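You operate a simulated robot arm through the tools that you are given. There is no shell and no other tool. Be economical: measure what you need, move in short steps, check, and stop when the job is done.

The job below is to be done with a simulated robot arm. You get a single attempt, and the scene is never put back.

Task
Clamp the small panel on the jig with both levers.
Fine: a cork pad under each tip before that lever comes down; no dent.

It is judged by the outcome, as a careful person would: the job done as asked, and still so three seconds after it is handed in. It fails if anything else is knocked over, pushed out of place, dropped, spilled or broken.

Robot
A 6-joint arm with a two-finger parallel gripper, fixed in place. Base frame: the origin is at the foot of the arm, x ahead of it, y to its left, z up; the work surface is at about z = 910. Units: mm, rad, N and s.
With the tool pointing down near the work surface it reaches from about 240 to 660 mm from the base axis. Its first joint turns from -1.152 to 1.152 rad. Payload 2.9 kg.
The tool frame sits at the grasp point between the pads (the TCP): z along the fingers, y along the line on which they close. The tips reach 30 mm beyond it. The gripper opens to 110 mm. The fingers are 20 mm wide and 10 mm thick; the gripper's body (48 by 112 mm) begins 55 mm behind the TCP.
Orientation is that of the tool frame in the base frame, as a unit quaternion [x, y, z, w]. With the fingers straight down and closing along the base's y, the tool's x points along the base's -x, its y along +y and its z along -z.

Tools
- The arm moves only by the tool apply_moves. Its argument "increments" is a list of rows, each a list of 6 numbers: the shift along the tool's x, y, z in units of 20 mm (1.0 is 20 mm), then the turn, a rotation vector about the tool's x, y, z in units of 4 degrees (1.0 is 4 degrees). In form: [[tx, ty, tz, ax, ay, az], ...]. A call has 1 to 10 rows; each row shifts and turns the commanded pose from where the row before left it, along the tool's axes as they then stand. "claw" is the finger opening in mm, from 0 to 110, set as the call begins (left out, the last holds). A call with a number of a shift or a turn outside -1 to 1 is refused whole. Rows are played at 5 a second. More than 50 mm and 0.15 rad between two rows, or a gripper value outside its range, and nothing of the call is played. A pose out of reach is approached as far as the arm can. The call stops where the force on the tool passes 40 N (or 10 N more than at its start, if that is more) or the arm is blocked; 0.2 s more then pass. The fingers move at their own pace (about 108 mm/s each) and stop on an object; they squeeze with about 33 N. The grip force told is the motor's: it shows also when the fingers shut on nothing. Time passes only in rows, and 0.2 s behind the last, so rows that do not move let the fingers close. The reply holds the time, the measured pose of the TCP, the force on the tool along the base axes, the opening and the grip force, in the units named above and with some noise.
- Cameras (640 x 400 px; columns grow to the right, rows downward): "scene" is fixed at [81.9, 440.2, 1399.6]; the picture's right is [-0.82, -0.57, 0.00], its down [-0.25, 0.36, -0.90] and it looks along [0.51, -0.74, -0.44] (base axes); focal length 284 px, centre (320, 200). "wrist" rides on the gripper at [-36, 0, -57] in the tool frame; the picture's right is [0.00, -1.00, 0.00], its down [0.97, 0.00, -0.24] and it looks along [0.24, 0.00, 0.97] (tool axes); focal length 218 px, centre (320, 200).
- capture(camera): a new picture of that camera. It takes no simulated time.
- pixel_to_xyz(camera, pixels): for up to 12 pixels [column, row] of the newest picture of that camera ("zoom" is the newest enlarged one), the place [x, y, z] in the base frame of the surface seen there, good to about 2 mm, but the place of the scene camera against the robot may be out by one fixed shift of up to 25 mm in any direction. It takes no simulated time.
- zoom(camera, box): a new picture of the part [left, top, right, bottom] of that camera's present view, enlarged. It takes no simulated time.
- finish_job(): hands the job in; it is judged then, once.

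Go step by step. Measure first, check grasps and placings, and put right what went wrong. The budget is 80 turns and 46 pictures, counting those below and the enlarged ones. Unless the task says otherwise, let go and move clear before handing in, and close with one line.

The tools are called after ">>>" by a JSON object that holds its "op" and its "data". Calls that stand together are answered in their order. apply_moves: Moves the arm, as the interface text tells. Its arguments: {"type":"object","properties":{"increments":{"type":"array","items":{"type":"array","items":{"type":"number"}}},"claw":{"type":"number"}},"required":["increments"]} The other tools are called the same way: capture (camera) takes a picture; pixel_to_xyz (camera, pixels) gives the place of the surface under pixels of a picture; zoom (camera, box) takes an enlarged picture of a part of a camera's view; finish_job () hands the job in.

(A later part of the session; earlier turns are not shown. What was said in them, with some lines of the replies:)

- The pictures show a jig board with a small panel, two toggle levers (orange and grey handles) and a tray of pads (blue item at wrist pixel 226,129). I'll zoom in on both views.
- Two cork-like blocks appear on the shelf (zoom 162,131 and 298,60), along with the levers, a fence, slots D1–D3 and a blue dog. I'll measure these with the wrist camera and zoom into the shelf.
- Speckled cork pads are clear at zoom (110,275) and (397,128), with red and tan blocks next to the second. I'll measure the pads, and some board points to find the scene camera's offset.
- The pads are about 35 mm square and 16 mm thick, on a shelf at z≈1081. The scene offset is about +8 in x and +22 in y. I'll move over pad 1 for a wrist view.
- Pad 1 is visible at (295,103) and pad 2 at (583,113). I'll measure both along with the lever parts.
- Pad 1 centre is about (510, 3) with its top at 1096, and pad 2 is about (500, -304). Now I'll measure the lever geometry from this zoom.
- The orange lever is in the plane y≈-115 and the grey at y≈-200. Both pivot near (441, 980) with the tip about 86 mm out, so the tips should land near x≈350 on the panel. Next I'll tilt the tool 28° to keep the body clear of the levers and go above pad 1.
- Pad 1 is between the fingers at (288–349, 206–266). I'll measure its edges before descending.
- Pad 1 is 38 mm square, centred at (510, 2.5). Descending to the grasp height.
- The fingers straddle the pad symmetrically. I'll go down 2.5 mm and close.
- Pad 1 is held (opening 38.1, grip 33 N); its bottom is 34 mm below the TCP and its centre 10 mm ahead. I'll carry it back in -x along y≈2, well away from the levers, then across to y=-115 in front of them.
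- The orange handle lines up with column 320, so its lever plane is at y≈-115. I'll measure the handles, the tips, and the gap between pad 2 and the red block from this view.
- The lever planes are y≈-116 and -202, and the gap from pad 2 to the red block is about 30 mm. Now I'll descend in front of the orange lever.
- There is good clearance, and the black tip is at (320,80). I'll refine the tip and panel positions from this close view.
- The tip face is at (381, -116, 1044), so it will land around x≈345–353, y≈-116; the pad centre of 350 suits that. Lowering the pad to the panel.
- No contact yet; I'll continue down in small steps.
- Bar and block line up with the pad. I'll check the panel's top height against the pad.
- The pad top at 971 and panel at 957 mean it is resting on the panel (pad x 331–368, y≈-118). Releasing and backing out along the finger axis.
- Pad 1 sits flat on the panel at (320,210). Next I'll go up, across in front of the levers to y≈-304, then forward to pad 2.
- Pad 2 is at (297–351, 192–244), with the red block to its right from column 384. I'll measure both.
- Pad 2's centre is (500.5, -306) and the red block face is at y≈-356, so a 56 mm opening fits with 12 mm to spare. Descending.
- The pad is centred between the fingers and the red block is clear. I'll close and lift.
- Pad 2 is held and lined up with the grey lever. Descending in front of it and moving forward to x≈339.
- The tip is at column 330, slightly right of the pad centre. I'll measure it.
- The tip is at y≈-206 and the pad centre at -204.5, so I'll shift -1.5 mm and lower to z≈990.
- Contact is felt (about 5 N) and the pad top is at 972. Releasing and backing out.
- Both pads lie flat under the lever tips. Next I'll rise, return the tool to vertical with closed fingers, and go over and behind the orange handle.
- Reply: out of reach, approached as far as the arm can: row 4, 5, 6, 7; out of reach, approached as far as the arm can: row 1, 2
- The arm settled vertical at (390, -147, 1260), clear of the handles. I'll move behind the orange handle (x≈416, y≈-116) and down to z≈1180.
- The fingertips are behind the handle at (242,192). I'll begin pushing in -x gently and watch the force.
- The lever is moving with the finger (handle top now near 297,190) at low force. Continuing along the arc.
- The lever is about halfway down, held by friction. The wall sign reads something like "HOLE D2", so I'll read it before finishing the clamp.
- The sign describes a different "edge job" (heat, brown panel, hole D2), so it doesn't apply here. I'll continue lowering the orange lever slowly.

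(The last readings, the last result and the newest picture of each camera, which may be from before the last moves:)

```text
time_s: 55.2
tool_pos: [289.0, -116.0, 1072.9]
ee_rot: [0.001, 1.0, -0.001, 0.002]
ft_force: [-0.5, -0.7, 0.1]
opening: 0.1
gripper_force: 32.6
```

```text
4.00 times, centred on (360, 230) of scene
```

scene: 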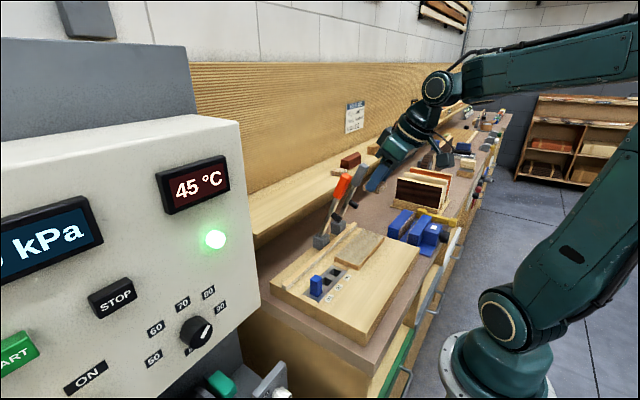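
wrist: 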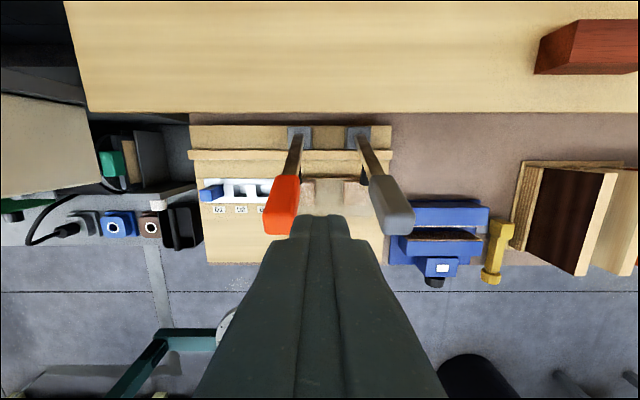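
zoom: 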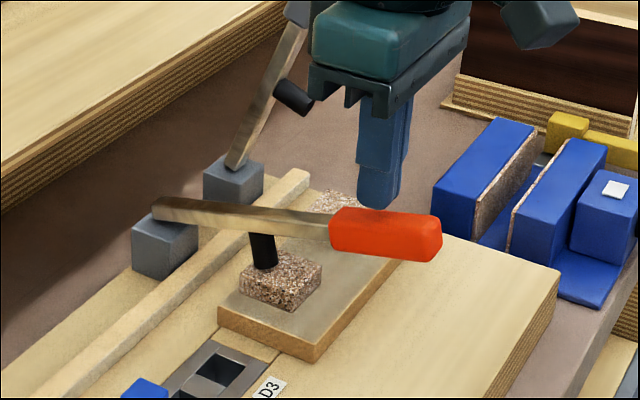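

The black tip is at or just over the pad (265,262). I'll press down in small steps and watch for force.

>>> {"op": "apply_moves", "data": {"increments": [[0.03, 0, 0.15, 0, 0, 0], [0.03, 0, 0.15, 0, 0, 0], [0, 0, 0, 0, 0, 0]]}}

>>> {"op": "apply_moves", "data": {"increments": [[0.03, 0, 0.15, 0, 0, 0], [0.03, 0, 0.15, 0, 0, 0], [0, 0, 0, 0, 0, 0]]}}

>>> {"op": "apply_moves", "data": {"increments": [[0.02, 0, 0.15, 0, 0, 0], [0.02, 0, 0.15, 0, 0, 0], [0, 0, 0, 0, 0, 0]]}}

>>> {"op": "zoom", "data": {"camera": "scene", "box": [300, 180, 420, 280]}}

```text
time_s: 56.0
tool_pos: [286.4, -115.8, 1068.9]
ee_rot: [0.0, 1.0, 0.001, 0.002]
ft_force: [-0.7, 0.0, 0.5]
opening: 0.2
gripper_force: 33.1
```

```text
time_s: 56.8
tool_pos: [287.8, -116.8, 1063.8]
ee_rot: [0.0, 1.0, 0.0, 0.004]
ft_force: [-1.5, 7.8, 29.3]
opening: 0.0
gripper_force: 32.9
```

```text
time_s: 57.2
tool_pos: [287.2, -116.7, 1063.7]
ee_rot: [-0.001, 1.0, -0.001, 0.006]
ft_force: [-3.4, 4.0, 23.7]
opening: 0.0
gripper_force: 32.8
stopped in row 1: the force on the tool passed its limit (the readings are from after the stop); the commanded pose is now the measured one
```

```text
4.00 times, centred on (360, 230) of scene
```

zoom: 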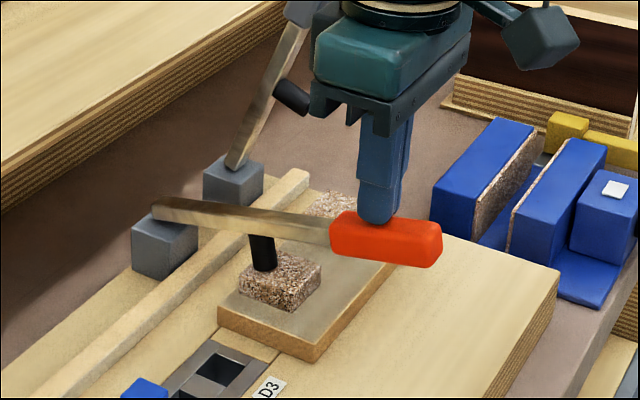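

The orange tip is pressed on its cork pad, and about 40 N on the handle gave no further movement. I'll retract up and back, then move over behind the grey handle.

>>> {"op": "apply_moves", "data": {"increments": [[0, 0, -0.8, 0, 0, 0], [-0.65, 0, -1, 0, 0, 0], [-0.7, 0, -1, 0, 0, 0], [-0.7, 0, -1, 0, 0, 0], [-0.7, 0, -1, 0, 0, 0], [-0.7, 0, -1, 0, 0, 0], [-0.75, 0, -1, 0, 0, 0], [-0.75, 0, -1, 0, 0, 0], [-0.75, 0, -1, 0, 0, 0], [-0.75, 0, -1, 0, 0, 0]]}}

>>> {"op": "apply_moves", "data": {"increments": [[0, -0.9, 0, 0, 0, 0], [0, -0.9, 0, 0, 0, 0], [0, -0.9, 0, 0, 0, 0], [0, -0.9, 0, 0, 0, 0], [0, -0.87, 0, 0, 0, 0], [0, 0, 0, 0, 0, 0]]}}

>>> {"op": "capture", "data": {"camera": "wrist"}}

>>> {"op": "zoom", "data": {"camera": "scene", "box": [300, 150, 420, 280]}}

```text
time_s: 59.4
tool_pos: [416.0, -115.7, 1258.9]
ee_rot: [0.0, 1.0, -0.001, 0.002]
ft_force: [0.6, 0.9, 0.1]
opening: 0.0
gripper_force: 33.3
```

```text
time_s: 60.8
tool_pos: [413.5, -206.2, 1259.9]
ee_rot: [0.001, 1.0, -0.001, 0.003]
ft_force: [-0.3, 0.5, 0.6]
opening: 0.1
gripper_force: 32.9
```

```text
13 pictures are left
```

wrist: 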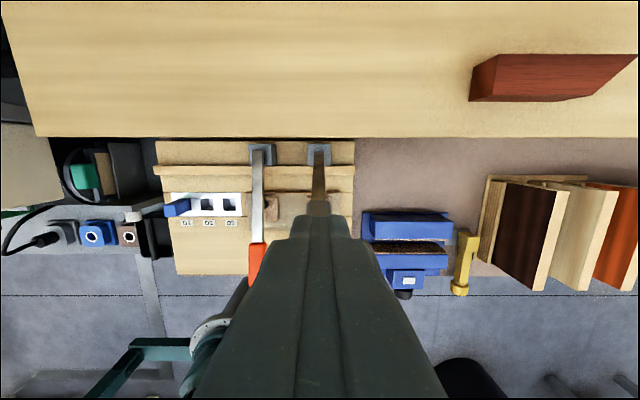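

```text
3.08 times, centred on (360, 215) of scene
```

zoom: 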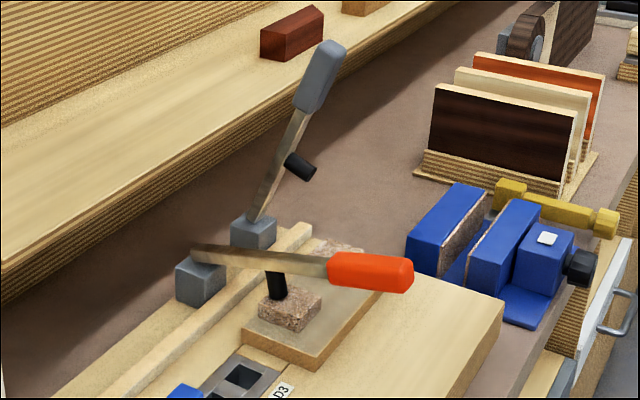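

The orange lever looks down. I'll take a close look to check its tip is still on the pad.

>>> {"op": "zoom", "data": {"camera": "scene", "box": [315, 215, 395, 265]}}

```text
8.00 times, centred on (355, 240) of scene
```

zoom: 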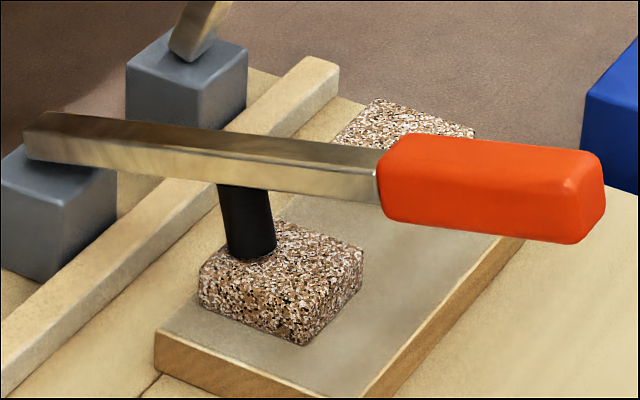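

The tip seems to sit close to the pad's +x edge. I'll measure it on this zoom.

>>> {"op": "pixel_to_xyz", "data": {"camera": "zoom", "pixels": [[202, 272], [288, 224], [360, 264], [300, 340], [252, 255], [240, 250], [268, 248], [245, 200], [300, 270], [60, 150], [360, 180], [220, 265]]}}

```text
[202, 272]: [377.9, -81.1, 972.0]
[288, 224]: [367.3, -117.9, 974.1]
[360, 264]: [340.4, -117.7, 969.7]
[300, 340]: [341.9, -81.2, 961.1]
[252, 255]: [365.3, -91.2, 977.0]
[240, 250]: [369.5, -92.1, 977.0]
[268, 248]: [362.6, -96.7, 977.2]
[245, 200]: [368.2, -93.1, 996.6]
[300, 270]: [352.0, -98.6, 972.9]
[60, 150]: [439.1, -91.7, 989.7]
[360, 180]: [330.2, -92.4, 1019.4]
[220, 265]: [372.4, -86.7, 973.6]
```

The tip seems to be about 10 mm behind the pad centre, near the pad's +x edge. I want a clear robot-frame view before lowering the second lever, so I'll move the wrist camera in front in the tilted pose.

>>> {"op": "apply_moves", "data": {"increments": [[0.8, 0.5, 0, 0, 0, 0], [0.8, 0.5, 0, 0, 0, 0], [0.8, 0.5, 0, 0, 0, 0], [0.8, 0.5, 0, 0, 0, 0], [0.8, 0.5, 0, 0, 0, 0], [0, 0, 0, 0, 0, 0]]}}

>>> {"op": "apply_moves", "data": {"increments": [[0, 0, 0, 0, -1, 0], [0, 0, 0, 0, -1, 0], [0, 0, 0, 0, -1, 0], [0, 0, 0, 0, -1, 0], [0, 0, 0, 0, -1, 0], [0, 0, 0, 0, -1, 0], [0, 0, 0, 0, -1, 0], [0, 0, 0, 0, 0, 0]]}}

>>> {"op": "apply_moves", "data": {"increments": [[0.8, 0, 0.7, 0, 0, 0], [0.8, 0, 0.7, 0, 0, 0], [0.8, 0, 0.7, 0, 0, 0], [0.8, 0, 0.7, 0, 0, 0], [0.8, 0, 0.7, 0, 0, 0], [0.8, 0, 0.7, 0, 0, 0], [0, 0, 0, 0, 0, 0]]}}

>>> {"op": "capture", "data": {"camera": "wrist"}}

```text
time_s: 62.2
tool_pos: [333.6, -155.2, 1258.0]
ee_rot: [-0.001, 1.0, -0.001, 0.004]
ft_force: [-1.2, -0.4, -0.1]
opening: 0.0
gripper_force: 33.0
```

```text
time_s: 64.0
tool_pos: [336.4, -157.4, 1259.1]
ee_rot: [0.0, 0.97, -0.001, 0.245]
ft_force: [-0.6, 0.5, 0.3]
opening: 0.1
gripper_force: 33.2
out of reach, approached as far as the arm can: row 1
```

```text
time_s: 65.6
tool_pos: [292.4, -157.4, 1138.1]
ee_rot: [0.0, 0.969, -0.002, 0.246]
ft_force: [-0.4, 0.1, -0.1]
opening: 0.0
gripper_force: 32.6
```

```text
10 pictures are left
```

wrist: 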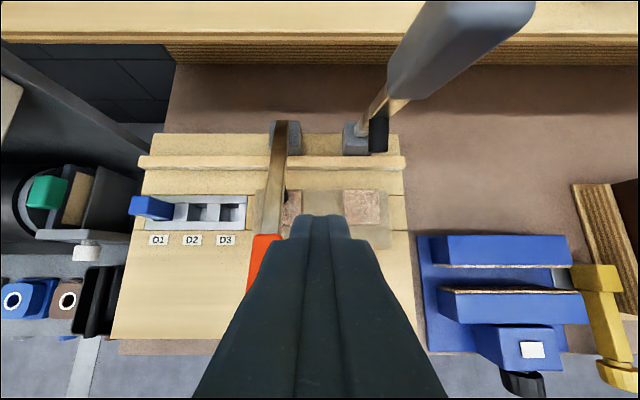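

The black tip is visible just by the pad's rear edge at about (287,195). Measuring.

>>> {"op": "pixel_to_xyz", "data": {"camera": "wrist", "pixels": [[287, 190], [288, 196], [287, 201], [295, 193], [300, 196], [296, 210], [362, 192], [345, 193], [362, 222], [280, 130], [272, 200], [268, 230]]}}

>>> {"op": "zoom", "data": {"camera": "wrist", "box": [240, 160, 400, 260]}}

```text
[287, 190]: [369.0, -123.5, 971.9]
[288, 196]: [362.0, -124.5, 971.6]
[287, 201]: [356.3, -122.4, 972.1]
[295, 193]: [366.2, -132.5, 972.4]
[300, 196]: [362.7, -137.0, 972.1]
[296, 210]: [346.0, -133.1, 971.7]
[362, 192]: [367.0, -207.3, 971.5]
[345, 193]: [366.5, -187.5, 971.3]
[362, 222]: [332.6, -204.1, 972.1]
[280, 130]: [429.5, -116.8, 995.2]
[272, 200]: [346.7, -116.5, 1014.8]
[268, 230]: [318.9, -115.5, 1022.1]
```

```text
4.00 times, centred on (320, 210) of wrist
```

zoom: 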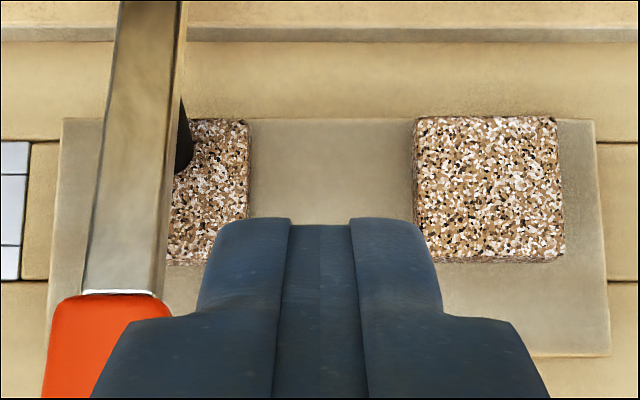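

The tip's rear edge is right at the pad's +x edge (tip spans about 353–369, pad 331–369), which is too marginal. I'll re-grip each pad and shift it about +10 mm in x, starting with the grey one while its lever is up.

>>> {"op": "apply_moves", "data": {"increments": [[0.222, -0.397, 0.854, 0, 0, 0], [0.222, -0.397, 0.854, 0, 0, 0], [0.222, -0.397, 0.854, 0, 0, 0], [0.222, -0.397, 0.854, 0, 0, 0], [0.222, -0.397, 0.854, 0, 0, 0], [0.222, -0.397, 0.854, 0, 0, 0], [0, 0, 0, 0, 0, 0]], "claw": 56}}

>>> {"op": "apply_moves", "data": {"increments": [[0, 0, 0.8, 0, 0, 0], [0, 0, 0.8, 0, 0, 0], [0, 0, 0.6, 0, 0, 0], [0, 0, 0, 0, 0, 0]]}}

>>> {"op": "capture", "data": {"camera": "wrist"}}

```text
time_s: 67.2
tool_pos: [317.2, -206.6, 1036.5]
ee_rot: [-0.001, 0.969, -0.001, 0.246]
ft_force: [0.9, 0.2, -0.6]
opening: 55.8
gripper_force: 0.0
```

```text
time_s: 68.2
tool_pos: [340.0, -207.1, 999.9]
ee_rot: [0.0, 0.969, -0.001, 0.245]
ft_force: [-0.3, 0.9, -0.1]
opening: 55.9
gripper_force: 0.0
```

```text
8 pictures are left
```

wrist: 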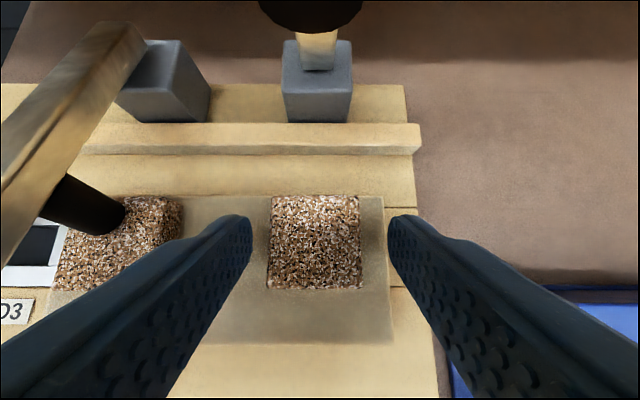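

The fingers straddle the grey pad. I'll lower 9 mm, grip, lift 3 mm, shift +10 mm in x and set it down.

>>> {"op": "apply_moves", "data": {"increments": [[0.11, 0.03, 0.2, 0, 0, 0], [0.1, 0.03, 0.2, 0, 0, 0], [0, 0, 0, 0, 0, 0]]}}

>>> {"op": "apply_moves", "data": {"increments": [[0, 0, 0, 0, 0, 0], [0, 0, 0, 0, 0, 0], [0, 0, 0, 0, 0, 0]], "claw": 25}}

>>> {"op": "apply_moves", "data": {"increments": [[-0.07, 0, -0.13, 0, 0, 0], [-0.22, 0, 0.117, 0, 0, 0], [-0.22, 0, 0.117, 0, 0, 0], [0, 0, 0, 0, 0, 0]]}}

>>> {"op": "apply_moves", "data": {"increments": [[0.035, 0, 0.066, 0, 0, 0], [0.035, 0, 0.066, 0, 0, 0], [0, 0, 0, 0, 0, 0]]}}

```text
time_s: 69.0
tool_pos: [338.6, -204.9, 988.1]
ee_rot: [0.0, 0.969, -0.002, 0.245]
ft_force: [-0.6, 0.7, -0.6]
opening: 55.9
gripper_force: 0.1
```

```text
time_s: 69.8
tool_pos: [339.0, -205.8, 989.5]
ee_rot: [-0.001, 0.969, 0.0, 0.245]
ft_force: [0.1, -1.0, -0.7]
opening: 38.3
gripper_force: 32.1
```

```text
time_s: 70.8
tool_pos: [350.4, -204.8, 991.5]
ee_rot: [0.0, 0.969, -0.002, 0.245]
ft_force: [-0.1, 0.8, 0.5]
opening: 38.1
gripper_force: 32.8
```

```text
time_s: 71.6
tool_pos: [349.7, -203.9, 988.1]
ee_rot: [0.0, 0.969, -0.001, 0.245]
ft_force: [-0.3, 0.3, 0.0]
opening: 38.3
gripper_force: 33.0
```

The grey pad is now centred near x≈360. I'll release, back out, and move above the orange handle to grip and lift it.

>>> {"op": "apply_moves", "data": {"increments": [[0, 0, 0, 0, 0, 0], [0, 0, 0, 0, 0, 0]], "claw": 56}}

>>> {"op": "apply_moves", "data": {"increments": [[0, 0, -0.8, 0, 0, 0], [0, 0, -0.9, 0, 0, 0], [0, 0, -0.9, 0, 0, 0], [0.087, 0, -0.867, 0, 0, 0], [0.087, 0, -0.867, 0, 0, 0], [0.087, 0, -0.867, 0, 0, 0], [0.087, 0, -0.867, 0, 0, 0], [0.087, 0, -0.867, 0, 0, 0], [0.087, 0, -0.867, 0, 0, 0], [0, 0, 0, 0, 0, 0]]}}

>>> {"op": "apply_moves", "data": {"increments": [[0, 0.88, 0, 0, 0, 0], [0, 0.88, 0, 0, 0, 0], [0, 0.88, 0, 0, 0, 0], [0, 0.88, 0, 0, 0, 0], [0, 0.88, 0, 0, 0, 0], [0, 0, 0, 0, 0, 0]]}}

>>> {"op": "capture", "data": {"camera": "wrist"}}

>>> {"op": "pixel_to_xyz", "data": {"camera": "wrist", "pixels": [[320, 230], [320, 260], [320, 280], [320, 300], [300, 270], [340, 270], [380, 180], [380, 210]]}}

```text
time_s: 72.2
tool_pos: [349.6, -205.5, 988.7]
ee_rot: [0.0, 0.97, -0.001, 0.244]
ft_force: [-0.6, 1.2, -0.5]
opening: 55.9
gripper_force: 0.2
```

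```text
time_s: 74.4
tool_pos: [265.8, -203.2, 1121.2]
ee_rot: [-0.001, 0.97, -0.001, 0.245]
ft_force: [-0.7, 0.1, -0.4]
opening: 55.8
gripper_force: 0.0
```

```text
time_s: 75.8
tool_pos: [264.1, -115.6, 1120.5]
ee_rot: [0.0, 0.969, -0.001, 0.245]
ft_force: [1.1, 1.0, 0.2]
opening: 56.2
gripper_force: 0.1
```

```text
7 pictures are left
```

wrist: 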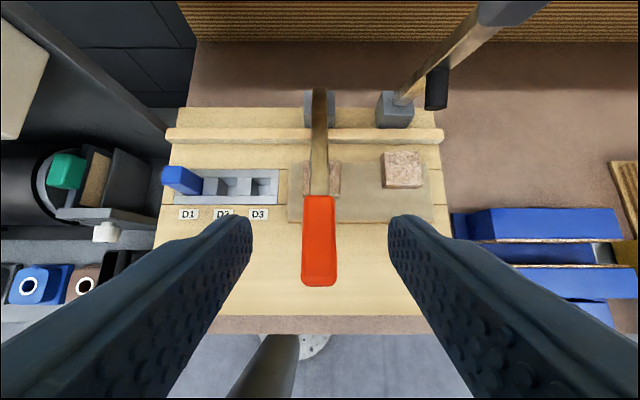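

```text
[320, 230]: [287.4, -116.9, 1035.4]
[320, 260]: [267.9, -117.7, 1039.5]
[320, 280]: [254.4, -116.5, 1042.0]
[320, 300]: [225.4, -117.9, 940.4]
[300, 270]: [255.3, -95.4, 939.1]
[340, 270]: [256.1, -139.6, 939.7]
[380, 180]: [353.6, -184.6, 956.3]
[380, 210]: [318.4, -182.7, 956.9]
```

The handle spans x 251–317 with its top at about 1038. I'll lower around it at x≈272 and grip.

>>> {"op": "apply_moves", "data": {"increments": [[0.368, -0.02, 0.863, 0, 0, 0], [0.368, -0.02, 0.863, 0, 0, 0], [0.368, 0, 0.863, 0, 0, 0], [0.368, 0, 0.863, 0, 0, 0], [0.368, 0, 0.863, 0, 0, 0], [0, 0, 0, 0, 0, 0]]}}

>>> {"op": "apply_moves", "data": {"increments": [[0, 0, 0, 0, 0, 0], [0, 0, 0, 0, 0, 0], [0, 0, 0, 0, 0, 0]], "claw": 10}}

>>> {"op": "apply_moves", "data": {"increments": [[-0.3, 0, -0.29, 0, 0, 0], [-0.325, 0, -0.288, 0, 0, 0], [-0.625, 0, -0.578, 0, 0, 0], [0, 0, 0, 0, 0, 0]]}}

```text
time_s: 77.2
tool_pos: [275.1, -117.8, 1026.5]
ee_rot: [0.0, 0.969, -0.001, 0.246]
ft_force: [-0.3, 0.1, 0.2]
opening: 56.0
gripper_force: 0.1
```

```text
time_s: 78.0
tool_pos: [274.3, -114.0, 1027.2]
ee_rot: [-0.003, 0.97, 0.002, 0.245]
ft_force: [3.8, 26.8, -1.5]
opening: 23.8
gripper_force: 44.7
```

```text
time_s: 79.0
tool_pos: [285.4, -115.4, 1057.9]
ee_rot: [-0.002, 0.97, 0.001, 0.244]
ft_force: [8.7, 26.7, -14.1]
opening: 23.9
gripper_force: 45.2
```

The handle is gripped (24 mm) and lifting, with a side force of +27 N in y from misalignment. I'll ease 2 mm to +y and continue along the arc.

>>> {"op": "apply_moves", "data": {"increments": [[0, 0.1, 0, 0, 0, 0], [-0.32, 0, -0.2, 0, 0, 0], [-0.32, 0, -0.2, 0, 0, 0], [-0.32, 0, -0.2, 0, 0, 0], [-0.32, 0, -0.2, 0, 0, 0], [0, 0, 0, 0, 0, 0]]}}

>>> {"op": "apply_moves", "data": {"increments": [[-0.35, 0, -0.14, 0, 0, 0], [-0.35, 0, -0.14, 0, 0, 0], [-0.35, 0, -0.14, 0, 0, 0], [-0.35, 0, -0.14, 0, 0, 0], [0, 0, 0, 0, 0, 0]]}}

```text
time_s: 80.4
tool_pos: [301.8, -115.5, 1085.3]
ee_rot: [0.0, 0.97, -0.002, 0.245]
ft_force: [-2.6, 2.2, -9.9]
opening: 23.9
gripper_force: 45.2
```

```text
time_s: 81.6
tool_pos: [320.4, -115.2, 1108.7]
ee_rot: [0.0, 0.97, -0.001, 0.245]
ft_force: [-2.2, -1.4, -10.7]
opening: 23.8
gripper_force: 45.0
```

Forces are low and the arc tracks well. Continuing up to the original lever angle.

>>> {"op": "apply_moves", "data": {"increments": [[-0.37, 0, -0.08, 0, 0, 0], [-0.37, 0, -0.08, 0, 0, 0], [-0.37, 0, -0.08, 0, 0, 0], [-0.37, 0, -0.08, 0, 0, 0], [-0.376, 0, -0.014, 0, 0, 0], [-0.376, 0, -0.014, 0, 0, 0], [-0.376, 0, -0.014, 0, 0, 0], [-0.376, 0, -0.014, 0, 0, 0], [0, 0, 0, 0, 0, 0]]}}

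>>> {"op": "apply_moves", "data": {"increments": [[-0.19, 0, 0.018, 0, 0, 0], [-0.19, 0, 0.018, 0, 0, 0], [-0.19, 0, 0.018, 0, 0, 0], [0, 0, 0, 0, 0, 0]]}}

>>> {"op": "zoom", "data": {"camera": "scene", "box": [280, 130, 440, 280]}}

```text
time_s: 83.6
tool_pos: [369.6, -114.8, 1143.6]
ee_rot: [0.0, 0.97, -0.001, 0.244]
ft_force: [-1.1, -1.8, -14.9]
opening: 23.6
gripper_force: 45.4
```

```text
time_s: 84.6
tool_pos: [380.0, -115.2, 1148.6]
ee_rot: [-0.001, 0.969, -0.001, 0.246]
ft_force: [-6.6, -5.1, -6.2]
opening: 23.9
gripper_force: 45.1
```

```text
2.67 times, centred on (360, 205) of scene
```

zoom: 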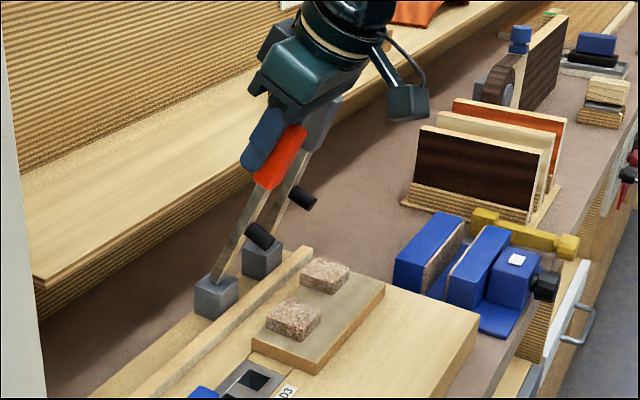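

The lever is back near its original angle. I'll release, retreat in -x, and descend to the orange pad.

>>> {"op": "apply_moves", "data": {"increments": [[0, 0, 0, 0, 0, 0], [0, 0, 0, 0, 0, 0]], "claw": 56}}

>>> {"op": "apply_moves", "data": {"increments": [[0.883, 0, -0.469, 0, 0, 0], [0.883, 0, -0.469, 0, 0, 0], [0.883, 0, -0.469, 0, 0, 0], [0.883, 0, -0.469, 0, 0, 0], [0.46, 0, -0.24, 0, 0, 0], [0, 0, 0, 0, 0, 0]]}}

>>> {"op": "apply_moves", "data": {"increments": [[0.239, -0.02, 0.93, 0, 0, 0], [0.239, -0.02, 0.93, 0, 0, 0], [0.239, -0.02, 0.93, 0, 0, 0], [0.239, -0.02, 0.93, 0, 0, 0], [0.239, -0.02, 0.93, 0, 0, 0], [0.239, -0.02, 0.93, 0, 0, 0], [0, 0, 0, 0, 0, 0]]}}

>>> {"op": "capture", "data": {"camera": "wrist"}}

>>> {"op": "pixel_to_xyz", "data": {"camera": "wrist", "pixels": [[320, 190], [320, 205], [320, 230], [300, 210], [340, 210], [320, 60], [320, 75]]}}

```text
time_s: 85.2
tool_pos: [379.4, -115.1, 1149.1]
ee_rot: [0.0, 0.969, -0.002, 0.246]
ft_force: [0.8, 0.4, -0.3]
opening: 55.9
gripper_force: 0.1
```

```text
time_s: 86.6
tool_pos: [286.7, -115.6, 1147.1]
ee_rot: [-0.001, 0.969, 0.0, 0.246]
ft_force: [1.2, -0.3, 0.7]
opening: 56.3
gripper_force: 0.0
```

```text
time_s: 88.2
tool_pos: [315.6, -117.1, 1035.1]
ee_rot: [-0.001, 0.969, -0.001, 0.245]
ft_force: [-0.2, -0.9, -0.3]
opening: 56.1
gripper_force: 0.0
```

```text
5 pictures are left
```

wrist: 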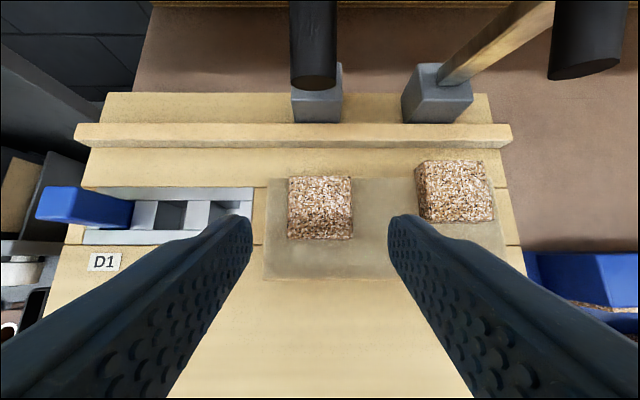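

```text
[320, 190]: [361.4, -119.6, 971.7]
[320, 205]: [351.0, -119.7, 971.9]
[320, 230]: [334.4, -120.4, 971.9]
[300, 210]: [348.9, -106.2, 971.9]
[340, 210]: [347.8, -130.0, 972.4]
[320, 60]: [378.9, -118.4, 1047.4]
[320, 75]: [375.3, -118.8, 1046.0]
```

The orange lever stays up and the pad is unmarked and in place. I'll repeat the grip, shift +10 mm, and set down.

>>> {"op": "apply_moves", "data": {"increments": [[0, 0, 0.8, 0, 0, 0], [0, 0, 0.8, 0, 0, 0], [0, 0, 0.6, 0, 0, 0], [0.1, 0, 0.18, 0, 0, 0], [0.08, 0, 0.15, 0, 0, 0], [0, 0, 0, 0, 0, 0]]}}

>>> {"op": "apply_moves", "data": {"increments": [[0, 0, 0, 0, 0, 0], [0, 0, 0, 0, 0, 0], [0, 0, 0, 0, 0, 0]], "claw": 25}}

>>> {"op": "apply_moves", "data": {"increments": [[-0.07, 0, -0.13, 0, 0, 0], [-0.22, 0, 0.117, 0, 0, 0], [-0.22, 0, 0.117, 0, 0, 0], [0, 0, 0, 0, 0, 0]]}}

>>> {"op": "apply_moves", "data": {"increments": [[0.035, 0, 0.066, 0, 0, 0], [0.035, 0, 0.066, 0, 0, 0], [0, 0, 0, 0, 0, 0]]}}

```text
time_s: 89.6
tool_pos: [337.1, -118.3, 988.8]
ee_rot: [-0.001, 0.969, 0.0, 0.245]
ft_force: [-1.1, 0.4, 0.3]
opening: 56.0
gripper_force: 0.0
```

```text
time_s: 90.4
tool_pos: [338.1, -118.4, 988.5]
ee_rot: [0.0, 0.969, -0.001, 0.245]
ft_force: [0.5, 0.3, 0.4]
opening: 38.2
gripper_force: 33.0
```

```text
time_s: 91.4
tool_pos: [348.4, -118.2, 991.8]
ee_rot: [0.0, 0.97, -0.001, 0.245]
ft_force: [-0.2, 0.1, 0.1]
opening: 38.2
gripper_force: 33.1
```

```text
time_s: 92.2
tool_pos: [348.5, -118.1, 989.1]
ee_rot: [-0.001, 0.97, 0.0, 0.245]
ft_force: [-0.6, 0.6, 0.2]
opening: 38.1
gripper_force: 33.2
```

Release, back out, rise, and go over behind the orange handle, straightening the tool there.

>>> {"op": "apply_moves", "data": {"increments": [[0, 0, 0, 0, 0, 0], [0, 0, 0, 0, 0, 0]], "claw": 56}}

>>> {"op": "apply_moves", "data": {"increments": [[0, 0, -0.8, 0, 0, 0], [0, 0, -0.9, 0, 0, 0], [0, 0, -0.9, 0, 0, 0], [-0.2, 0, -0.97, 0, 0, 0], [-0.3, 0, -0.97, 0, 0, 0], [-0.4, 0, -0.97, 0, 0, 0], [-0.4, 0, -0.97, 0, 0, 0], [-0.4, 0, -0.97, 0, 0, 0], [-0.4, 0, -0.97, 0, 0, 0], [-0.4, 0, -0.97, 0, 0, 0]]}}

>>> {"op": "apply_moves", "data": {"increments": [[-0.469, 0, -0.883, 0, 0, 0], [-0.469, 0, -0.883, 0, 0, 0], [-0.469, 0, -0.883, 0, 0, 0], [-0.469, 0, -0.883, 0, 0, 0], [-0.469, 0, -0.883, 0, 0, 0], [0, 0, 0, 0, 0, 0]], "claw": 0}}

```text
time_s: 92.8
tool_pos: [347.3, -119.6, 989.7]
ee_rot: [-0.001, 0.969, 0.0, 0.245]
ft_force: [-0.7, 0.5, -0.2]
opening: 56.5
gripper_force: 0.1
```

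```text
time_s: 95.0
tool_pos: [302.7, -117.5, 1176.2]
ee_rot: [-0.002, 0.97, -0.001, 0.244]
ft_force: [-0.1, 0.3, -0.7]
opening: 55.9
gripper_force: 0.1
```

```text
time_s: 96.4
tool_pos: [301.2, -117.5, 1279.1]
ee_rot: [-0.001, 0.97, 0.0, 0.245]
ft_force: [0.0, -0.2, -0.9]
opening: 0.0
gripper_force: 32.9
```

Now forward over the handle to x≈415, then straighten to vertical.

>>> {"op": "apply_moves", "data": {"increments": [[-0.84, 0, 0.446, 0, 0, 0], [-0.84, 0, 0.446, 0, 0, 0], [-0.84, 0, 0.446, 0, 0, 0], [-0.84, 0, 0.446, 0, 0, 0], [-0.84, 0, 0.446, 0, 0, 0], [-0.84, 0, 0.446, 0, 0, 0], [0, 0, 0, 0, 0, 0]]}}

>>> {"op": "apply_moves", "data": {"increments": [[0, 0, 0, 0, 1, 0], [0, 0, 0, 0, 1, 0], [0, 0, 0, 0, 1, 0], [0, 0, 0, 0, 1, 0], [0, 0, 0, 0, 1, 0], [0, 0, 0, 0, 1, 0], [0, 0, 0, 0, 1, 0], [0, 0, 0, 0, 0, 0]]}}

```text
time_s: 98.0
tool_pos: [414.8, -117.7, 1280.2]
ee_rot: [0.0, 0.969, -0.001, 0.245]
ft_force: [0.0, -0.4, -0.2]
opening: 0.2
gripper_force: 33.6
```

```text
time_s: 99.8
tool_pos: [411.7, -138.6, 1272.0]
ee_rot: [0.0, 0.998, -0.018, 0.052]
ft_force: [-0.8, -0.2, 0.1]
opening: 0.0
gripper_force: 32.6
out of reach, approached as far as the arm can: row 5, 6, 7
```

The wrist hit a reach limit near vertical at this height. I'll step down a little and look at the pose.

>>> {"op": "apply_moves", "data": {"increments": [[-0.2, 0, 0.3, 0, 0, 0], [-0.2, 0, 0.3, 0, 0, 0], [0, 0, 0, 0, 0, 0], [0, 0, 0, 0, 0, 0]]}}

```text
time_s: 100.8
tool_pos: [420.9, -137.6, 1262.2]
ee_rot: [0.001, 0.998, -0.019, 0.052]
ft_force: [0.4, 0.3, -0.3]
opening: 0.2
gripper_force: 33.4
```

A small tilt remains (6° about y, 2° about x). I'll correct that and re-centre to y≈-117.

>>> {"op": "apply_moves", "data": {"increments": [[0, 0.5, 0, -0.27, 0.75, 0], [0, 0.5, 0, -0.27, 0.75, 0], [0, 0, 0, 0, 0, 0], [0, 0, 0, 0, 0, 0]]}}

```text
time_s: 101.8
tool_pos: [427.9, -134.8, 1261.9]
ee_rot: [0.0, 0.999, -0.019, 0.028]
ft_force: [-0.8, 0.3, 0.6]
opening: 0.0
gripper_force: 33.2
out of reach, approached as far as the arm can: row 1, 2
```

Still limited here; I'll lower 30 mm (clear behind the handle), then correct.

>>> {"op": "apply_moves", "data": {"increments": [[0, 0, 0.75, 0, 0, 0], [0, 0, 0.75, 0, 0, 0], [0, 0, 0, 0, 0, 0]]}}

>>> {"op": "apply_moves", "data": {"increments": [[0, 0.45, 0, 0, 0, 0], [0, 0.45, 0, 0, 0, 0], [0, 0, 0, -0.27, 0.4, 0], [0, 0, 0, -0.27, 0.4, 0], [0, 0, 0, 0, 0, 0]]}}

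```text
time_s: 102.6
tool_pos: [428.8, -137.0, 1232.2]
ee_rot: [0.002, 0.999, -0.019, 0.029]
ft_force: [0.5, 0.4, 0.3]
opening: 0.3
gripper_force: 32.9
```

```text
time_s: 103.8
tool_pos: [430.8, -116.8, 1232.5]
ee_rot: [0.001, 1.0, -0.006, 0.011]
ft_force: [-0.4, 0.6, 0.4]
opening: 0.0
gripper_force: 33.2
out of reach, approached as far as the arm can: row 4
```

Now almost vertical behind the orange handle. Descending to z≈1180, then pushing forward.

>>> {"op": "apply_moves", "data": {"increments": [[0, 0, 0.87, 0, 0, 0], [0, 0, 0.87, 0, 0, 0], [0, 0, 0.87, 0, 0, 0], [0.45, 0, 0, 0, 0, 0], [0.45, 0, 0, 0, 0, 0], [0.45, 0, 0, 0, 0, 0], [0.45, 0, 0, 0, 0, 0], [0.45, 0, 0.1, 0, 0, 0], [0, 0, 0, 0, 0, 0]]}}

>>> {"op": "apply_moves", "data": {"increments": [[0.49, 0, 0.33, 0, 0, 0], [0.49, 0, 0.33, 0, 0, 0], [0.45, 0, 0.33, 0, 0, 0], [0.45, 0, 0.33, 0, 0, 0], [0.32, 0, 0.28, 0, 0, 0], [0.32, 0, 0.28, 0, 0, 0], [0.55, 0, 0.5, 0, 0, 0], [0.5, 0, 0.6, 0, 0, 0], [0.45, 0, 0.6, 0, 0, 0], [0, 0, 0, 0, 0, 0]]}}

>>> {"op": "apply_moves", "data": {"increments": [[0.15, 0, 0.3, 0, 0, 0], [0.15, 0, 0.3, 0, 0, 0], [0.17, 0, 0.35, 0, 0, 0], [0.17, 0, 0.35, 0, 0, 0], [0.12, 0, 0.35, 0, 0, 0], [0, 0, 0, 0, 0, 0]]}}

>>> {"op": "apply_moves", "data": {"increments": [[0.03, 0, 0.1, 0, 0, 0], [0.03, 0, 0.1, 0, 0, 0], [0.03, 0, 0.1, 0, 0, 0], [0.03, 0, 0.1, 0, 0, 0], [0.03, 0, 0.1, 0, 0, 0], [0, 0, 0.1, 0, 0, 0], [0, 0, 0, 0, 0, 0]]}}

```text
time_s: 105.8
tool_pos: [409.2, -124.1, 1217.7]
ee_rot: [0.001, 1.0, 0.0, 0.0]
ft_force: [0.2, 0.3, 0.4]
opening: 0.0
gripper_force: 32.9
out of reach, approached as far as the arm can: row 2, 3, 4, 5, 6, 7, 8
```

```text
time_s: 108.0
tool_pos: [364.1, -134.1, 1234.8]
ee_rot: [0.001, 1.0, 0.001, -0.001]
ft_force: [-0.2, 0.6, -1.2]
opening: 0.1
gripper_force: 32.8
out of reach, approached as far as the arm can: row 1, 2, 3, 4, 5, 6, 7, 8, 9
```

```text
time_s: 109.4
tool_pos: [367.3, -133.2, 1235.3]
ee_rot: [0.001, 1.0, 0.008, -0.001]
ft_force: [0.5, -0.1, 0.8]
opening: 0.2
gripper_force: 32.8
out of reach, approached as far as the arm can: row 1, 2, 3, 4, 5
```

```text
time_s: 111.0
tool_pos: [361.7, -141.9, 1234.5]
ee_rot: [0.0, 1.0, 0.002, -0.001]
ft_force: [-0.2, 0.0, 0.3]
opening: 0.0
gripper_force: 33.3
out of reach, approached as far as the arm can: row 1, 3, 4, 6
```

That was a reach limit in this wrist configuration, not contact: forces stayed near 0 and the tips at about 1205 stayed above the handles. I'll move up and away to find a free configuration, one step at a time.

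>>> {"op": "apply_moves", "data": {"increments": [[0, 0, -0.5, 0, 0, 0], [0, 0, -0.5, 0, 0, 0], [0, 0, -0.5, 0, 0, 0], [0, 0, -0.5, 0, 0, 0], [0, 0, 0, 0, 0, 0]]}}

>>> {"op": "capture", "data": {"camera": "scene"}}

```text
time_s: 112.2
tool_pos: [373.0, -139.0, 1249.3]
ee_rot: [0.001, 1.0, -0.003, 0.001]
ft_force: [-1.0, -0.4, -0.3]
opening: 0.0
gripper_force: 33.1
out of reach, approached as far as the arm can: row 1, 2, 3, 4
```

```text
4 pictures are left
```

scene: 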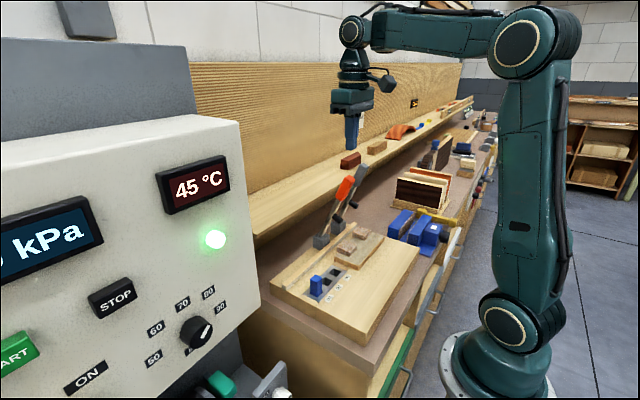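

The arm is clear and everything is in place; vertical poses here sit at a wrist limit, but the 28° tilt worked everywhere. I'll swing the levers down by gripping the handles from the front, reversing the arc I used to lift. First, tilt again.

>>> {"op": "apply_moves", "data": {"increments": [[0, 0, 0, 0, -1, 0], [0, 0, 0, 0, -1, 0], [0, 0, 0, 0, -1, 0], [0, 0, 0, 0, -1, 0], [0, 0, 0, 0, -1, 0], [0, 0, 0, 0, -1, 0], [0, 0, 0, 0, -1, 0], [0, 0, 0, 0, 0, 0]]}}

```text
time_s: 114.0
tool_pos: [373.5, -136.9, 1249.0]
ee_rot: [0.001, 0.97, -0.001, 0.242]
ft_force: [-0.2, 0.2, 0.4]
opening: 0.0
gripper_force: 33.5
```

Tilt is restored. Moving back to x≈287, y≈-115, then down to z≈1149 in front of the orange handle.

>>> {"op": "apply_moves", "data": {"increments": [[0.77, 0.22, -0.408, 0, 0, 0], [0.77, 0.22, -0.408, 0, 0, 0], [0.77, 0.22, -0.408, 0, 0, 0], [0.77, 0.22, -0.408, 0, 0, 0], [0.77, 0.22, -0.408, 0, 0, 0], [0.469, 0, 0.883, 0, 0, 0], [0.469, 0, 0.883, 0, 0, 0], [0.469, 0, 0.883, 0, 0, 0], [0.469, 0, 0.883, 0, 0, 0], [0.469, 0, 0.883, 0, 0, 0]], "claw": 56}}

>>> {"op": "apply_moves", "data": {"increments": [[0, 0, 0, 0, 0, 0]]}}

>>> {"op": "capture", "data": {"camera": "wrist"}}

>>> {"op": "pixel_to_xyz", "data": {"camera": "wrist", "pixels": [[320, 80], [305, 80], [335, 80], [320, 195], [320, 155], [320, 190], [320, 200], [470, 80]]}}

```text
time_s: 116.2
tool_pos: [286.5, -114.3, 1148.6]
ee_rot: [0.0, 0.97, -0.001, 0.243]
ft_force: [0.1, 0.0, -0.1]
opening: 55.8
gripper_force: 0.1
```

```text
time_s: 116.6
tool_pos: [285.0, -116.1, 1149.7]
ee_rot: [0.001, 0.97, 0.0, 0.243]
ft_force: [-0.5, -0.7, -0.3]
opening: 56.3
gripper_force: 0.0
```

```text
3 pictures are left
```

wrist: 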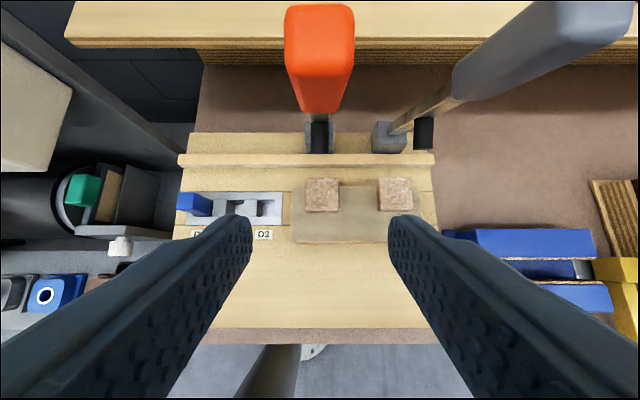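

```text
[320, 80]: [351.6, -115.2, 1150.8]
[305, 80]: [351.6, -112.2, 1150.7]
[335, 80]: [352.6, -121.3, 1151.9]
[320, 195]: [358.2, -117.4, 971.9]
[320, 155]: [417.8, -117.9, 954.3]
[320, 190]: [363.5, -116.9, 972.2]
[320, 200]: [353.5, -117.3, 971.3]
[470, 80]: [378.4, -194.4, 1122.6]
```

The orange handle's front face is at (352, -116, 1151). I'll advance 80 mm around it and grip.

>>> {"op": "apply_moves", "data": {"increments": [[-0.88, -0.01, 0.469, 0, 0, 0], [-0.88, -0.01, 0.469, 0, 0, 0], [-0.88, 0, 0.469, 0, 0, 0], [-0.88, 0, 0.469, 0, 0, 0], [0, 0, 0, 0, 0, 0]]}}

>>> {"op": "apply_moves", "data": {"increments": [[0, 0, 0, 0, 0, 0], [0, 0, 0, 0, 0, 0], [0, 0, 0, 0, 0, 0]], "claw": 10}}

```text
time_s: 117.8
tool_pos: [367.2, -115.9, 1149.9]
ee_rot: [0.001, 0.97, -0.001, 0.244]
ft_force: [0.0, -0.7, -0.2]
opening: 55.6
gripper_force: 0.1
```

```text
time_s: 118.6
tool_pos: [367.6, -114.6, 1148.9]
ee_rot: [0.0, 0.97, 0.001, 0.245]
ft_force: [1.4, 11.2, -0.7]
opening: 23.8
gripper_force: 45.1
```

Gripped at 24 mm. Swinging the lever down along the reverse arc, to about 34° first.

>>> {"op": "apply_moves", "data": {"increments": [[0.62, 0.04, 0, 0, 0, 0], [0.62, 0, 0, 0, 0, 0], [0.617, 0, 0.085, 0, 0, 0], [0.617, 0, 0.085, 0, 0, 0], [0.598, 0, 0.172, 0, 0, 0], [0.598, 0, 0.172, 0, 0, 0], [0.567, 0, 0.252, 0, 0, 0], [0.567, 0, 0.252, 0, 0, 0], [0, 0, 0, 0, 0, 0]]}}

```text
time_s: 120.6
tool_pos: [290.9, -115.7, 1086.8]
ee_rot: [-0.001, 0.97, 0.0, 0.244]
ft_force: [16.6, 11.5, -2.6]
opening: 23.7
gripper_force: 44.8
```

Tracking well; I'll continue down toward contact.

>>> {"op": "apply_moves", "data": {"increments": [[0.527, 0, 0.332, 0, 0, 0], [0.527, 0, 0.332, 0, 0, 0], [0.363, 0, 0.295, 0, 0, 0], [0.363, 0, 0.295, 0, 0, 0], [0.2, 0, 0.2, 0, 0, 0], [0, 0, 0, 0, 0, 0]]}}

>>> {"op": "apply_moves", "data": {"increments": [[0.1, 0, 0.11, 0, 0, 0], [0.1, 0, 0.11, 0, 0, 0], [0.1, 0, 0.11, 0, 0, 0], [0.1, 0, 0.12, 0, 0, 0], [0, 0, 0, 0, 0, 0]]}}

```text
time_s: 122.0
tool_pos: [269.1, -115.4, 1040.9]
ee_rot: [0.0, 0.97, 0.001, 0.243]
ft_force: [-2.2, 13.8, 7.6]
opening: 23.4
gripper_force: 44.6
```

```text
time_s: 123.2
tool_pos: [266.7, -115.5, 1030.6]
ee_rot: [0.0, 0.97, 0.002, 0.241]
ft_force: [-17.0, 21.6, 10.3]
opening: 23.8
gripper_force: 44.9
```

Force is rising at the pad. I'll press a few mm more straight down.

>>> {"op": "apply_moves", "data": {"increments": [[0.09, 0, 0.07, 0, 0, 0], [0.05, 0, 0.09, 0, 0, 0], [0.05, 0, 0.09, 0, 0, 0], [0, 0, 0, 0, 0, 0]]}}

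```text
time_s: 123.7
tool_pos: [267.5, -115.5, 1028.6]
ee_rot: [0.001, 0.971, 0.003, 0.24]
ft_force: [-11.0, 8.2, 8.8]
opening: 24.0
gripper_force: 45.2
out of reach, approached as far as the arm can: row 1
stopped in row 2: the force on the tool passed its limit (the readings are from after the stop); the commanded pose is now the measured one
```

Seated at the same angle as before (about 14°). Releasing and rising straight up, then checking.

>>> {"op": "apply_moves", "data": {"increments": [[0, 0, 0, 0, 0, 0], [0, 0, 0, 0, 0, 0]], "claw": 56}}

>>> {"op": "apply_moves", "data": {"increments": [[-0.469, 0, -0.883, 0, 0, 0], [-0.469, 0, -0.883, 0, 0, 0], [-0.469, 0, -0.883, 0, 0, 0], [-0.469, 0, -0.883, 0, 0, 0], [-0.469, 0, -0.883, 0, 0, 0], [-0.469, 0, -0.883, 0, 0, 0], [0, 0, 0, 0, 0, 0]]}}

```text
time_s: 124.2
tool_pos: [267.3, -114.9, 1027.5]
ee_rot: [0.0, 0.971, 0.003, 0.239]
ft_force: [-0.4, -0.9, -0.4]
opening: 55.9
gripper_force: 0.0
```

```text
time_s: 125.8
tool_pos: [267.1, -118.3, 1150.2]
ee_rot: [0.0, 0.971, 0.004, 0.239]
ft_force: [-0.1, 0.3, 0.2]
opening: 56.1
gripper_force: 0.1
```

Now across to the grey lever (y≈-205) and forward around its handle.

>>> {"op": "apply_moves", "data": {"increments": [[0, -0.87, 0, 0, 0, 0], [0, -0.87, 0, 0, 0, 0], [0, -0.87, 0, 0, 0, 0], [0, -0.87, 0, 0, 0, 0], [0, -0.87, 0, 0, 0, 0], [0, 0, 0, 0, 0, 0]]}}

>>> {"op": "capture", "data": {"camera": "wrist"}}

>>> {"op": "pixel_to_xyz", "data": {"camera": "wrist", "pixels": [[320, 90], [308, 90], [332, 90], [320, 75], [320, 110], [230, 185], [237, 190], [320, 190]]}}

```text
time_s: 127.2
tool_pos: [267.6, -204.5, 1148.7]
ee_rot: [0.001, 0.971, 0.002, 0.239]
ft_force: [0.0, 0.8, -0.5]
opening: 55.9
gripper_force: 0.1
```

```text
2 pictures are left
```

wrist: 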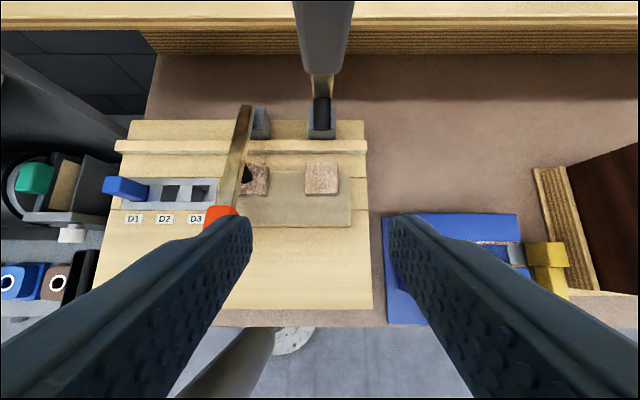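

```text
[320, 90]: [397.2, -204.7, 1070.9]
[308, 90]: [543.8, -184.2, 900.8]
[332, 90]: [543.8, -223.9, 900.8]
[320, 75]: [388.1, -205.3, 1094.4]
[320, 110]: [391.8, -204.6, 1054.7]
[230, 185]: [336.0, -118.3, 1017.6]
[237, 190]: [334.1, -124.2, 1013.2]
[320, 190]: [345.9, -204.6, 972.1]
```

The orange tip now sits well inside its pad. The grey bar is at y≈-205; I'll advance 111 mm and grip its handle.

>>> {"op": "apply_moves", "data": {"increments": [[-0.82, 0, 0.43, 0, 0, 0], [-0.82, 0, 0.43, 0, 0, 0], [-0.82, 0, 0.43, 0, 0, 0], [-0.82, 0, 0.43, 0, 0, 0], [-0.82, 0, 0.43, 0, 0, 0], [-0.82, 0, 0.43, 0, 0, 0], [0, 0, 0, 0, 0, 0]]}}

>>> {"op": "apply_moves", "data": {"increments": [[0, 0, 0, 0, 0, 0], [0, 0, 0, 0, 0, 0], [0, 0, 0, 0, 0, 0]], "claw": 10}}

```text
time_s: 128.8
tool_pos: [379.5, -204.5, 1148.6]
ee_rot: [0.001, 0.971, 0.003, 0.24]
ft_force: [-0.3, 0.6, -0.2]
opening: 56.1
gripper_force: 0.1
```

```text
time_s: 129.7
tool_pos: [378.7, -204.7, 1148.1]
ee_rot: [0.001, 0.971, 0.002, 0.24]
ft_force: [1.9, -11.6, -4.9]
opening: 23.6
gripper_force: 44.8
```

Gripped at 23.6 mm. Swinging the grey lever down along its arc.

>>> {"op": "apply_moves", "data": {"increments": [[0.56, -0.03, -0.037, 0, 0, 0], [0.56, 0, -0.037, 0, 0, 0], [0.603, 0, 0.043, 0, 0, 0], [0.603, 0, 0.043, 0, 0, 0], [0.593, 0, 0.128, 0, 0, 0], [0.593, 0, 0.128, 0, 0, 0], [0.565, 0, 0.205, 0, 0, 0], [0.565, 0, 0.205, 0, 0, 0], [0, 0, 0, 0, 0, 0]]}}

```text
time_s: 131.7
tool_pos: [303.6, -204.6, 1093.8]
ee_rot: [0.001, 0.97, 0.0, 0.242]
ft_force: [10.2, -21.8, 1.7]
opening: 23.8
gripper_force: 44.4
```

>>> {"op": "apply_moves", "data": {"increments": [[0.535, -0.06, 0.283, 0, 0, 0], [0.535, 0, 0.283, 0, 0, 0], [0.49, 0, 0.355, 0, 0, 0], [0.49, 0, 0.355, 0, 0, 0], [0.2, 0, 0.18, 0, 0, 0], [0, 0, 0, 0, 0, 0]]}}

>>> {"op": "apply_moves", "data": {"increments": [[0.12, 0, 0.11, 0, 0, 0], [0.12, 0, 0.11, 0, 0, 0], [0.11, 0, 0.11, 0, 0, 0], [0.1, 0, 0.11, 0, 0, 0], [0.1, 0, 0.11, 0, 0, 0], [0, 0, 0, 0, 0, 0]]}}

```text
time_s: 133.1
tool_pos: [277.2, -205.2, 1046.0]
ee_rot: [0.001, 0.971, 0.002, 0.24]
ft_force: [4.6, -10.6, 6.2]
opening: 23.8
gripper_force: 45.0
```

```text
time_s: 134.4
tool_pos: [271.2, -204.3, 1031.1]
ee_rot: [0.0, 0.971, 0.003, 0.241]
ft_force: [-1.0, -11.2, 8.0]
opening: 23.7
gripper_force: 45.4
```

The angle is now about 15°. I'll press the last few mm to seat it.

>>> {"op": "apply_moves", "data": {"increments": [[0.07, 0, 0.1, 0, 0, 0], [0.07, 0, 0.1, 0, 0, 0], [0.05, 0, 0.09, 0, 0, 0], [0.05, 0, 0.09, 0, 0, 0], [0, 0, 0, 0, 0, 0]]}}

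```text
time_s: 135.7
tool_pos: [269.0, -204.7, 1022.4]
ee_rot: [0.001, 0.971, 0.003, 0.238]
ft_force: [-19.6, -14.9, 10.6]
opening: 23.8
gripper_force: 44.7
```

No firm stop yet; pressing slightly further.

>>> {"op": "apply_moves", "data": {"increments": [[0.05, 0, 0.09, 0, 0, 0], [0.05, 0, 0.09, 0, 0, 0], [0, 0, 0, 0, 0, 0]]}}

```text
time_s: 136.4
tool_pos: [270.1, -203.8, 1018.6]
ee_rot: [0.001, 0.971, 0.002, 0.239]
ft_force: [-23.1, -13.3, 21.3]
opening: 23.9
gripper_force: 44.9
```

The fingers may be slipping on the handle. I'll release, rise, and inspect from the scene camera.

>>> {"op": "apply_moves", "data": {"increments": [[0, 0, 0, 0, 0, 0], [0, 0, 0, 0, 0, 0]], "claw": 56}}

>>> {"op": "apply_moves", "data": {"increments": [[-0.469, 0, -0.883, 0, 0, 0], [-0.469, 0, -0.883, 0, 0, 0], [-0.469, 0, -0.883, 0, 0, 0], [-0.469, 0, -0.883, 0, 0, 0], [-0.469, 0, -0.883, 0, 0, 0], [0, 0, 0, 0, 0, 0]]}}

>>> {"op": "zoom", "data": {"camera": "scene", "box": [315, 205, 395, 265]}}

>>> {"op": "pixel_to_xyz", "data": {"camera": "zoom", "pixels": [[100, 130], [300, 160], [450, 150], [480, 160], [400, 120], [250, 230]]}}

```text
time_s: 137.1
tool_pos: [270.6, -203.4, 1018.7]
ee_rot: [-0.001, 0.971, 0.003, 0.239]
ft_force: [-1.2, -0.9, -0.6]
opening: 56.1
gripper_force: 0.1
```

```text
time_s: 138.4
tool_pos: [272.6, -204.0, 1118.4]
ee_rot: [0.0, 0.971, 0.004, 0.24]
ft_force: [-0.5, 0.5, -0.1]
opening: 56.0
gripper_force: 0.0
```

```text
6.67 times, centred on (355, 235) of scene
```

zoom: 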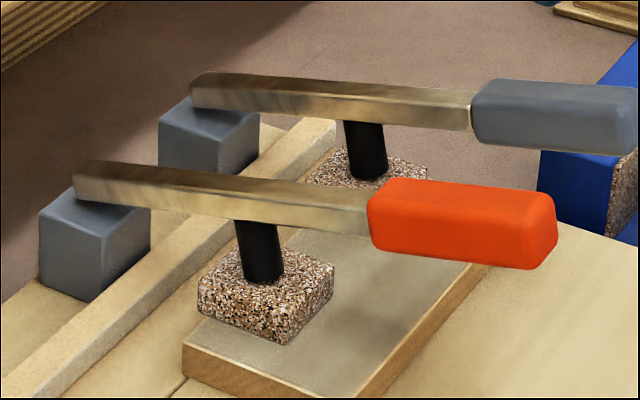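

```text
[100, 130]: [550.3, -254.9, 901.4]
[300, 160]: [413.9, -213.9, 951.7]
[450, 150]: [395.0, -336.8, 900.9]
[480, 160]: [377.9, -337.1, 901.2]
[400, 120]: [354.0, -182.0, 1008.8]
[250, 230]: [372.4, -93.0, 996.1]
```

Both tips stand well inside their cork pads and both bars look parallel. I'll compare bar slopes numerically.

>>> {"op": "pixel_to_xyz", "data": {"camera": "zoom", "pixels": [[110, 168], [350, 193], [225, 78], [460, 100], [263, 276], [368, 180], [270, 330], [420, 172], [540, 90], [420, 190]]}}

```text
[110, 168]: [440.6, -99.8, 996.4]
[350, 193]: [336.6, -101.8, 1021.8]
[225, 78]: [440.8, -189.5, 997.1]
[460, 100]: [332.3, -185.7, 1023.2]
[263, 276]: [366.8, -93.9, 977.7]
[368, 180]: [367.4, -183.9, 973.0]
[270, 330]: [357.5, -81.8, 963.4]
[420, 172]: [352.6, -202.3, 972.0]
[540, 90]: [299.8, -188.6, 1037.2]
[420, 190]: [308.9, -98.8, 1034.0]
```

Both bars are at about 13.6°, so they are equally seated. I'll give the grey handle one firm press from above, as its last force was lower.

>>> {"op": "apply_moves", "data": {"increments": [[0.3, 0, 0.57, 0, 0, 0], [0.3, 0, 0.57, 0, 0, 0], [0.3, 0, 0.57, 0, 0, 0], [0, 0, 0, 0, 0, 0]], "claw": 0}}

>>> {"op": "apply_moves", "data": {"increments": [[0.07, 0, 0.132, 0, 0, 0], [0.07, 0, 0.132, 0, 0, 0], [0.07, 0, 0.132, 0, 0, 0], [0.07, 0, 0.132, 0, 0, 0], [0.07, 0, 0.132, 0, 0, 0], [0.07, 0, 0.132, 0, 0, 0], [0, 0, 0, 0, 0, 0]]}}

```text
time_s: 139.4
tool_pos: [273.5, -204.4, 1080.0]
ee_rot: [0.001, 0.971, 0.003, 0.24]
ft_force: [-0.1, 1.0, -0.7]
opening: 0.4
gripper_force: 33.1
```

```text
time_s: 141.1
tool_pos: [272.5, -205.1, 1065.2]
ee_rot: [0.0, 0.97, 0.0, 0.243]
ft_force: [-3.9, 1.7, 34.5]
opening: 0.0
gripper_force: 32.3
```

The grey handle holds at 34 N with no give, so it is firmly seated. Rising clear, then a last look.

>>> {"op": "apply_moves", "data": {"increments": [[-0.469, 0, -0.883, 0, 0, 0], [-0.469, 0, -0.883, 0, 0, 0], [-0.469, 0, -0.883, 0, 0, 0], [-0.469, 0, -0.883, 0, 0, 0], [-0.469, 0, -0.883, 0, 0, 0], [-0.469, 0, -0.883, 0, 0, 0], [-0.469, 0, -0.883, 0, 0, 0], [0, 0, 0, 0, 0, 0], [0, 0, 0, 0, 0, 0]]}}

>>> {"op": "zoom", "data": {"camera": "scene", "box": [280, 140, 440, 290]}}

```text
time_s: 143.1
tool_pos: [270.3, -205.7, 1201.9]
ee_rot: [0.001, 0.971, 0.002, 0.239]
ft_force: [-0.2, -1.2, -0.2]
opening: 0.0
gripper_force: 33.5
```

```text
2.67 times, centred on (360, 215) of scene
```

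zoom: 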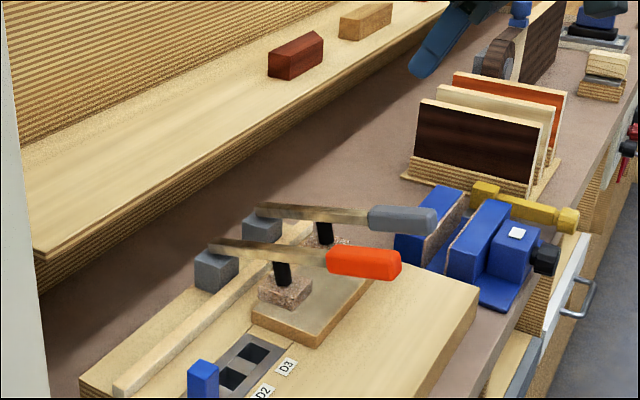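

Both levers are down on their cork pads, the panel and everything else are in place, and the arm is clear. Handing in.

>>> {"op": "finish_job", "data": {}}

```text
The job is handed in.
```

The small panel is clamped on the jig by both levers, with a cork pad under each tip and no dent visible. I lifted the orange lever once and moved both pads about 10 mm so the tips sit well inside them.
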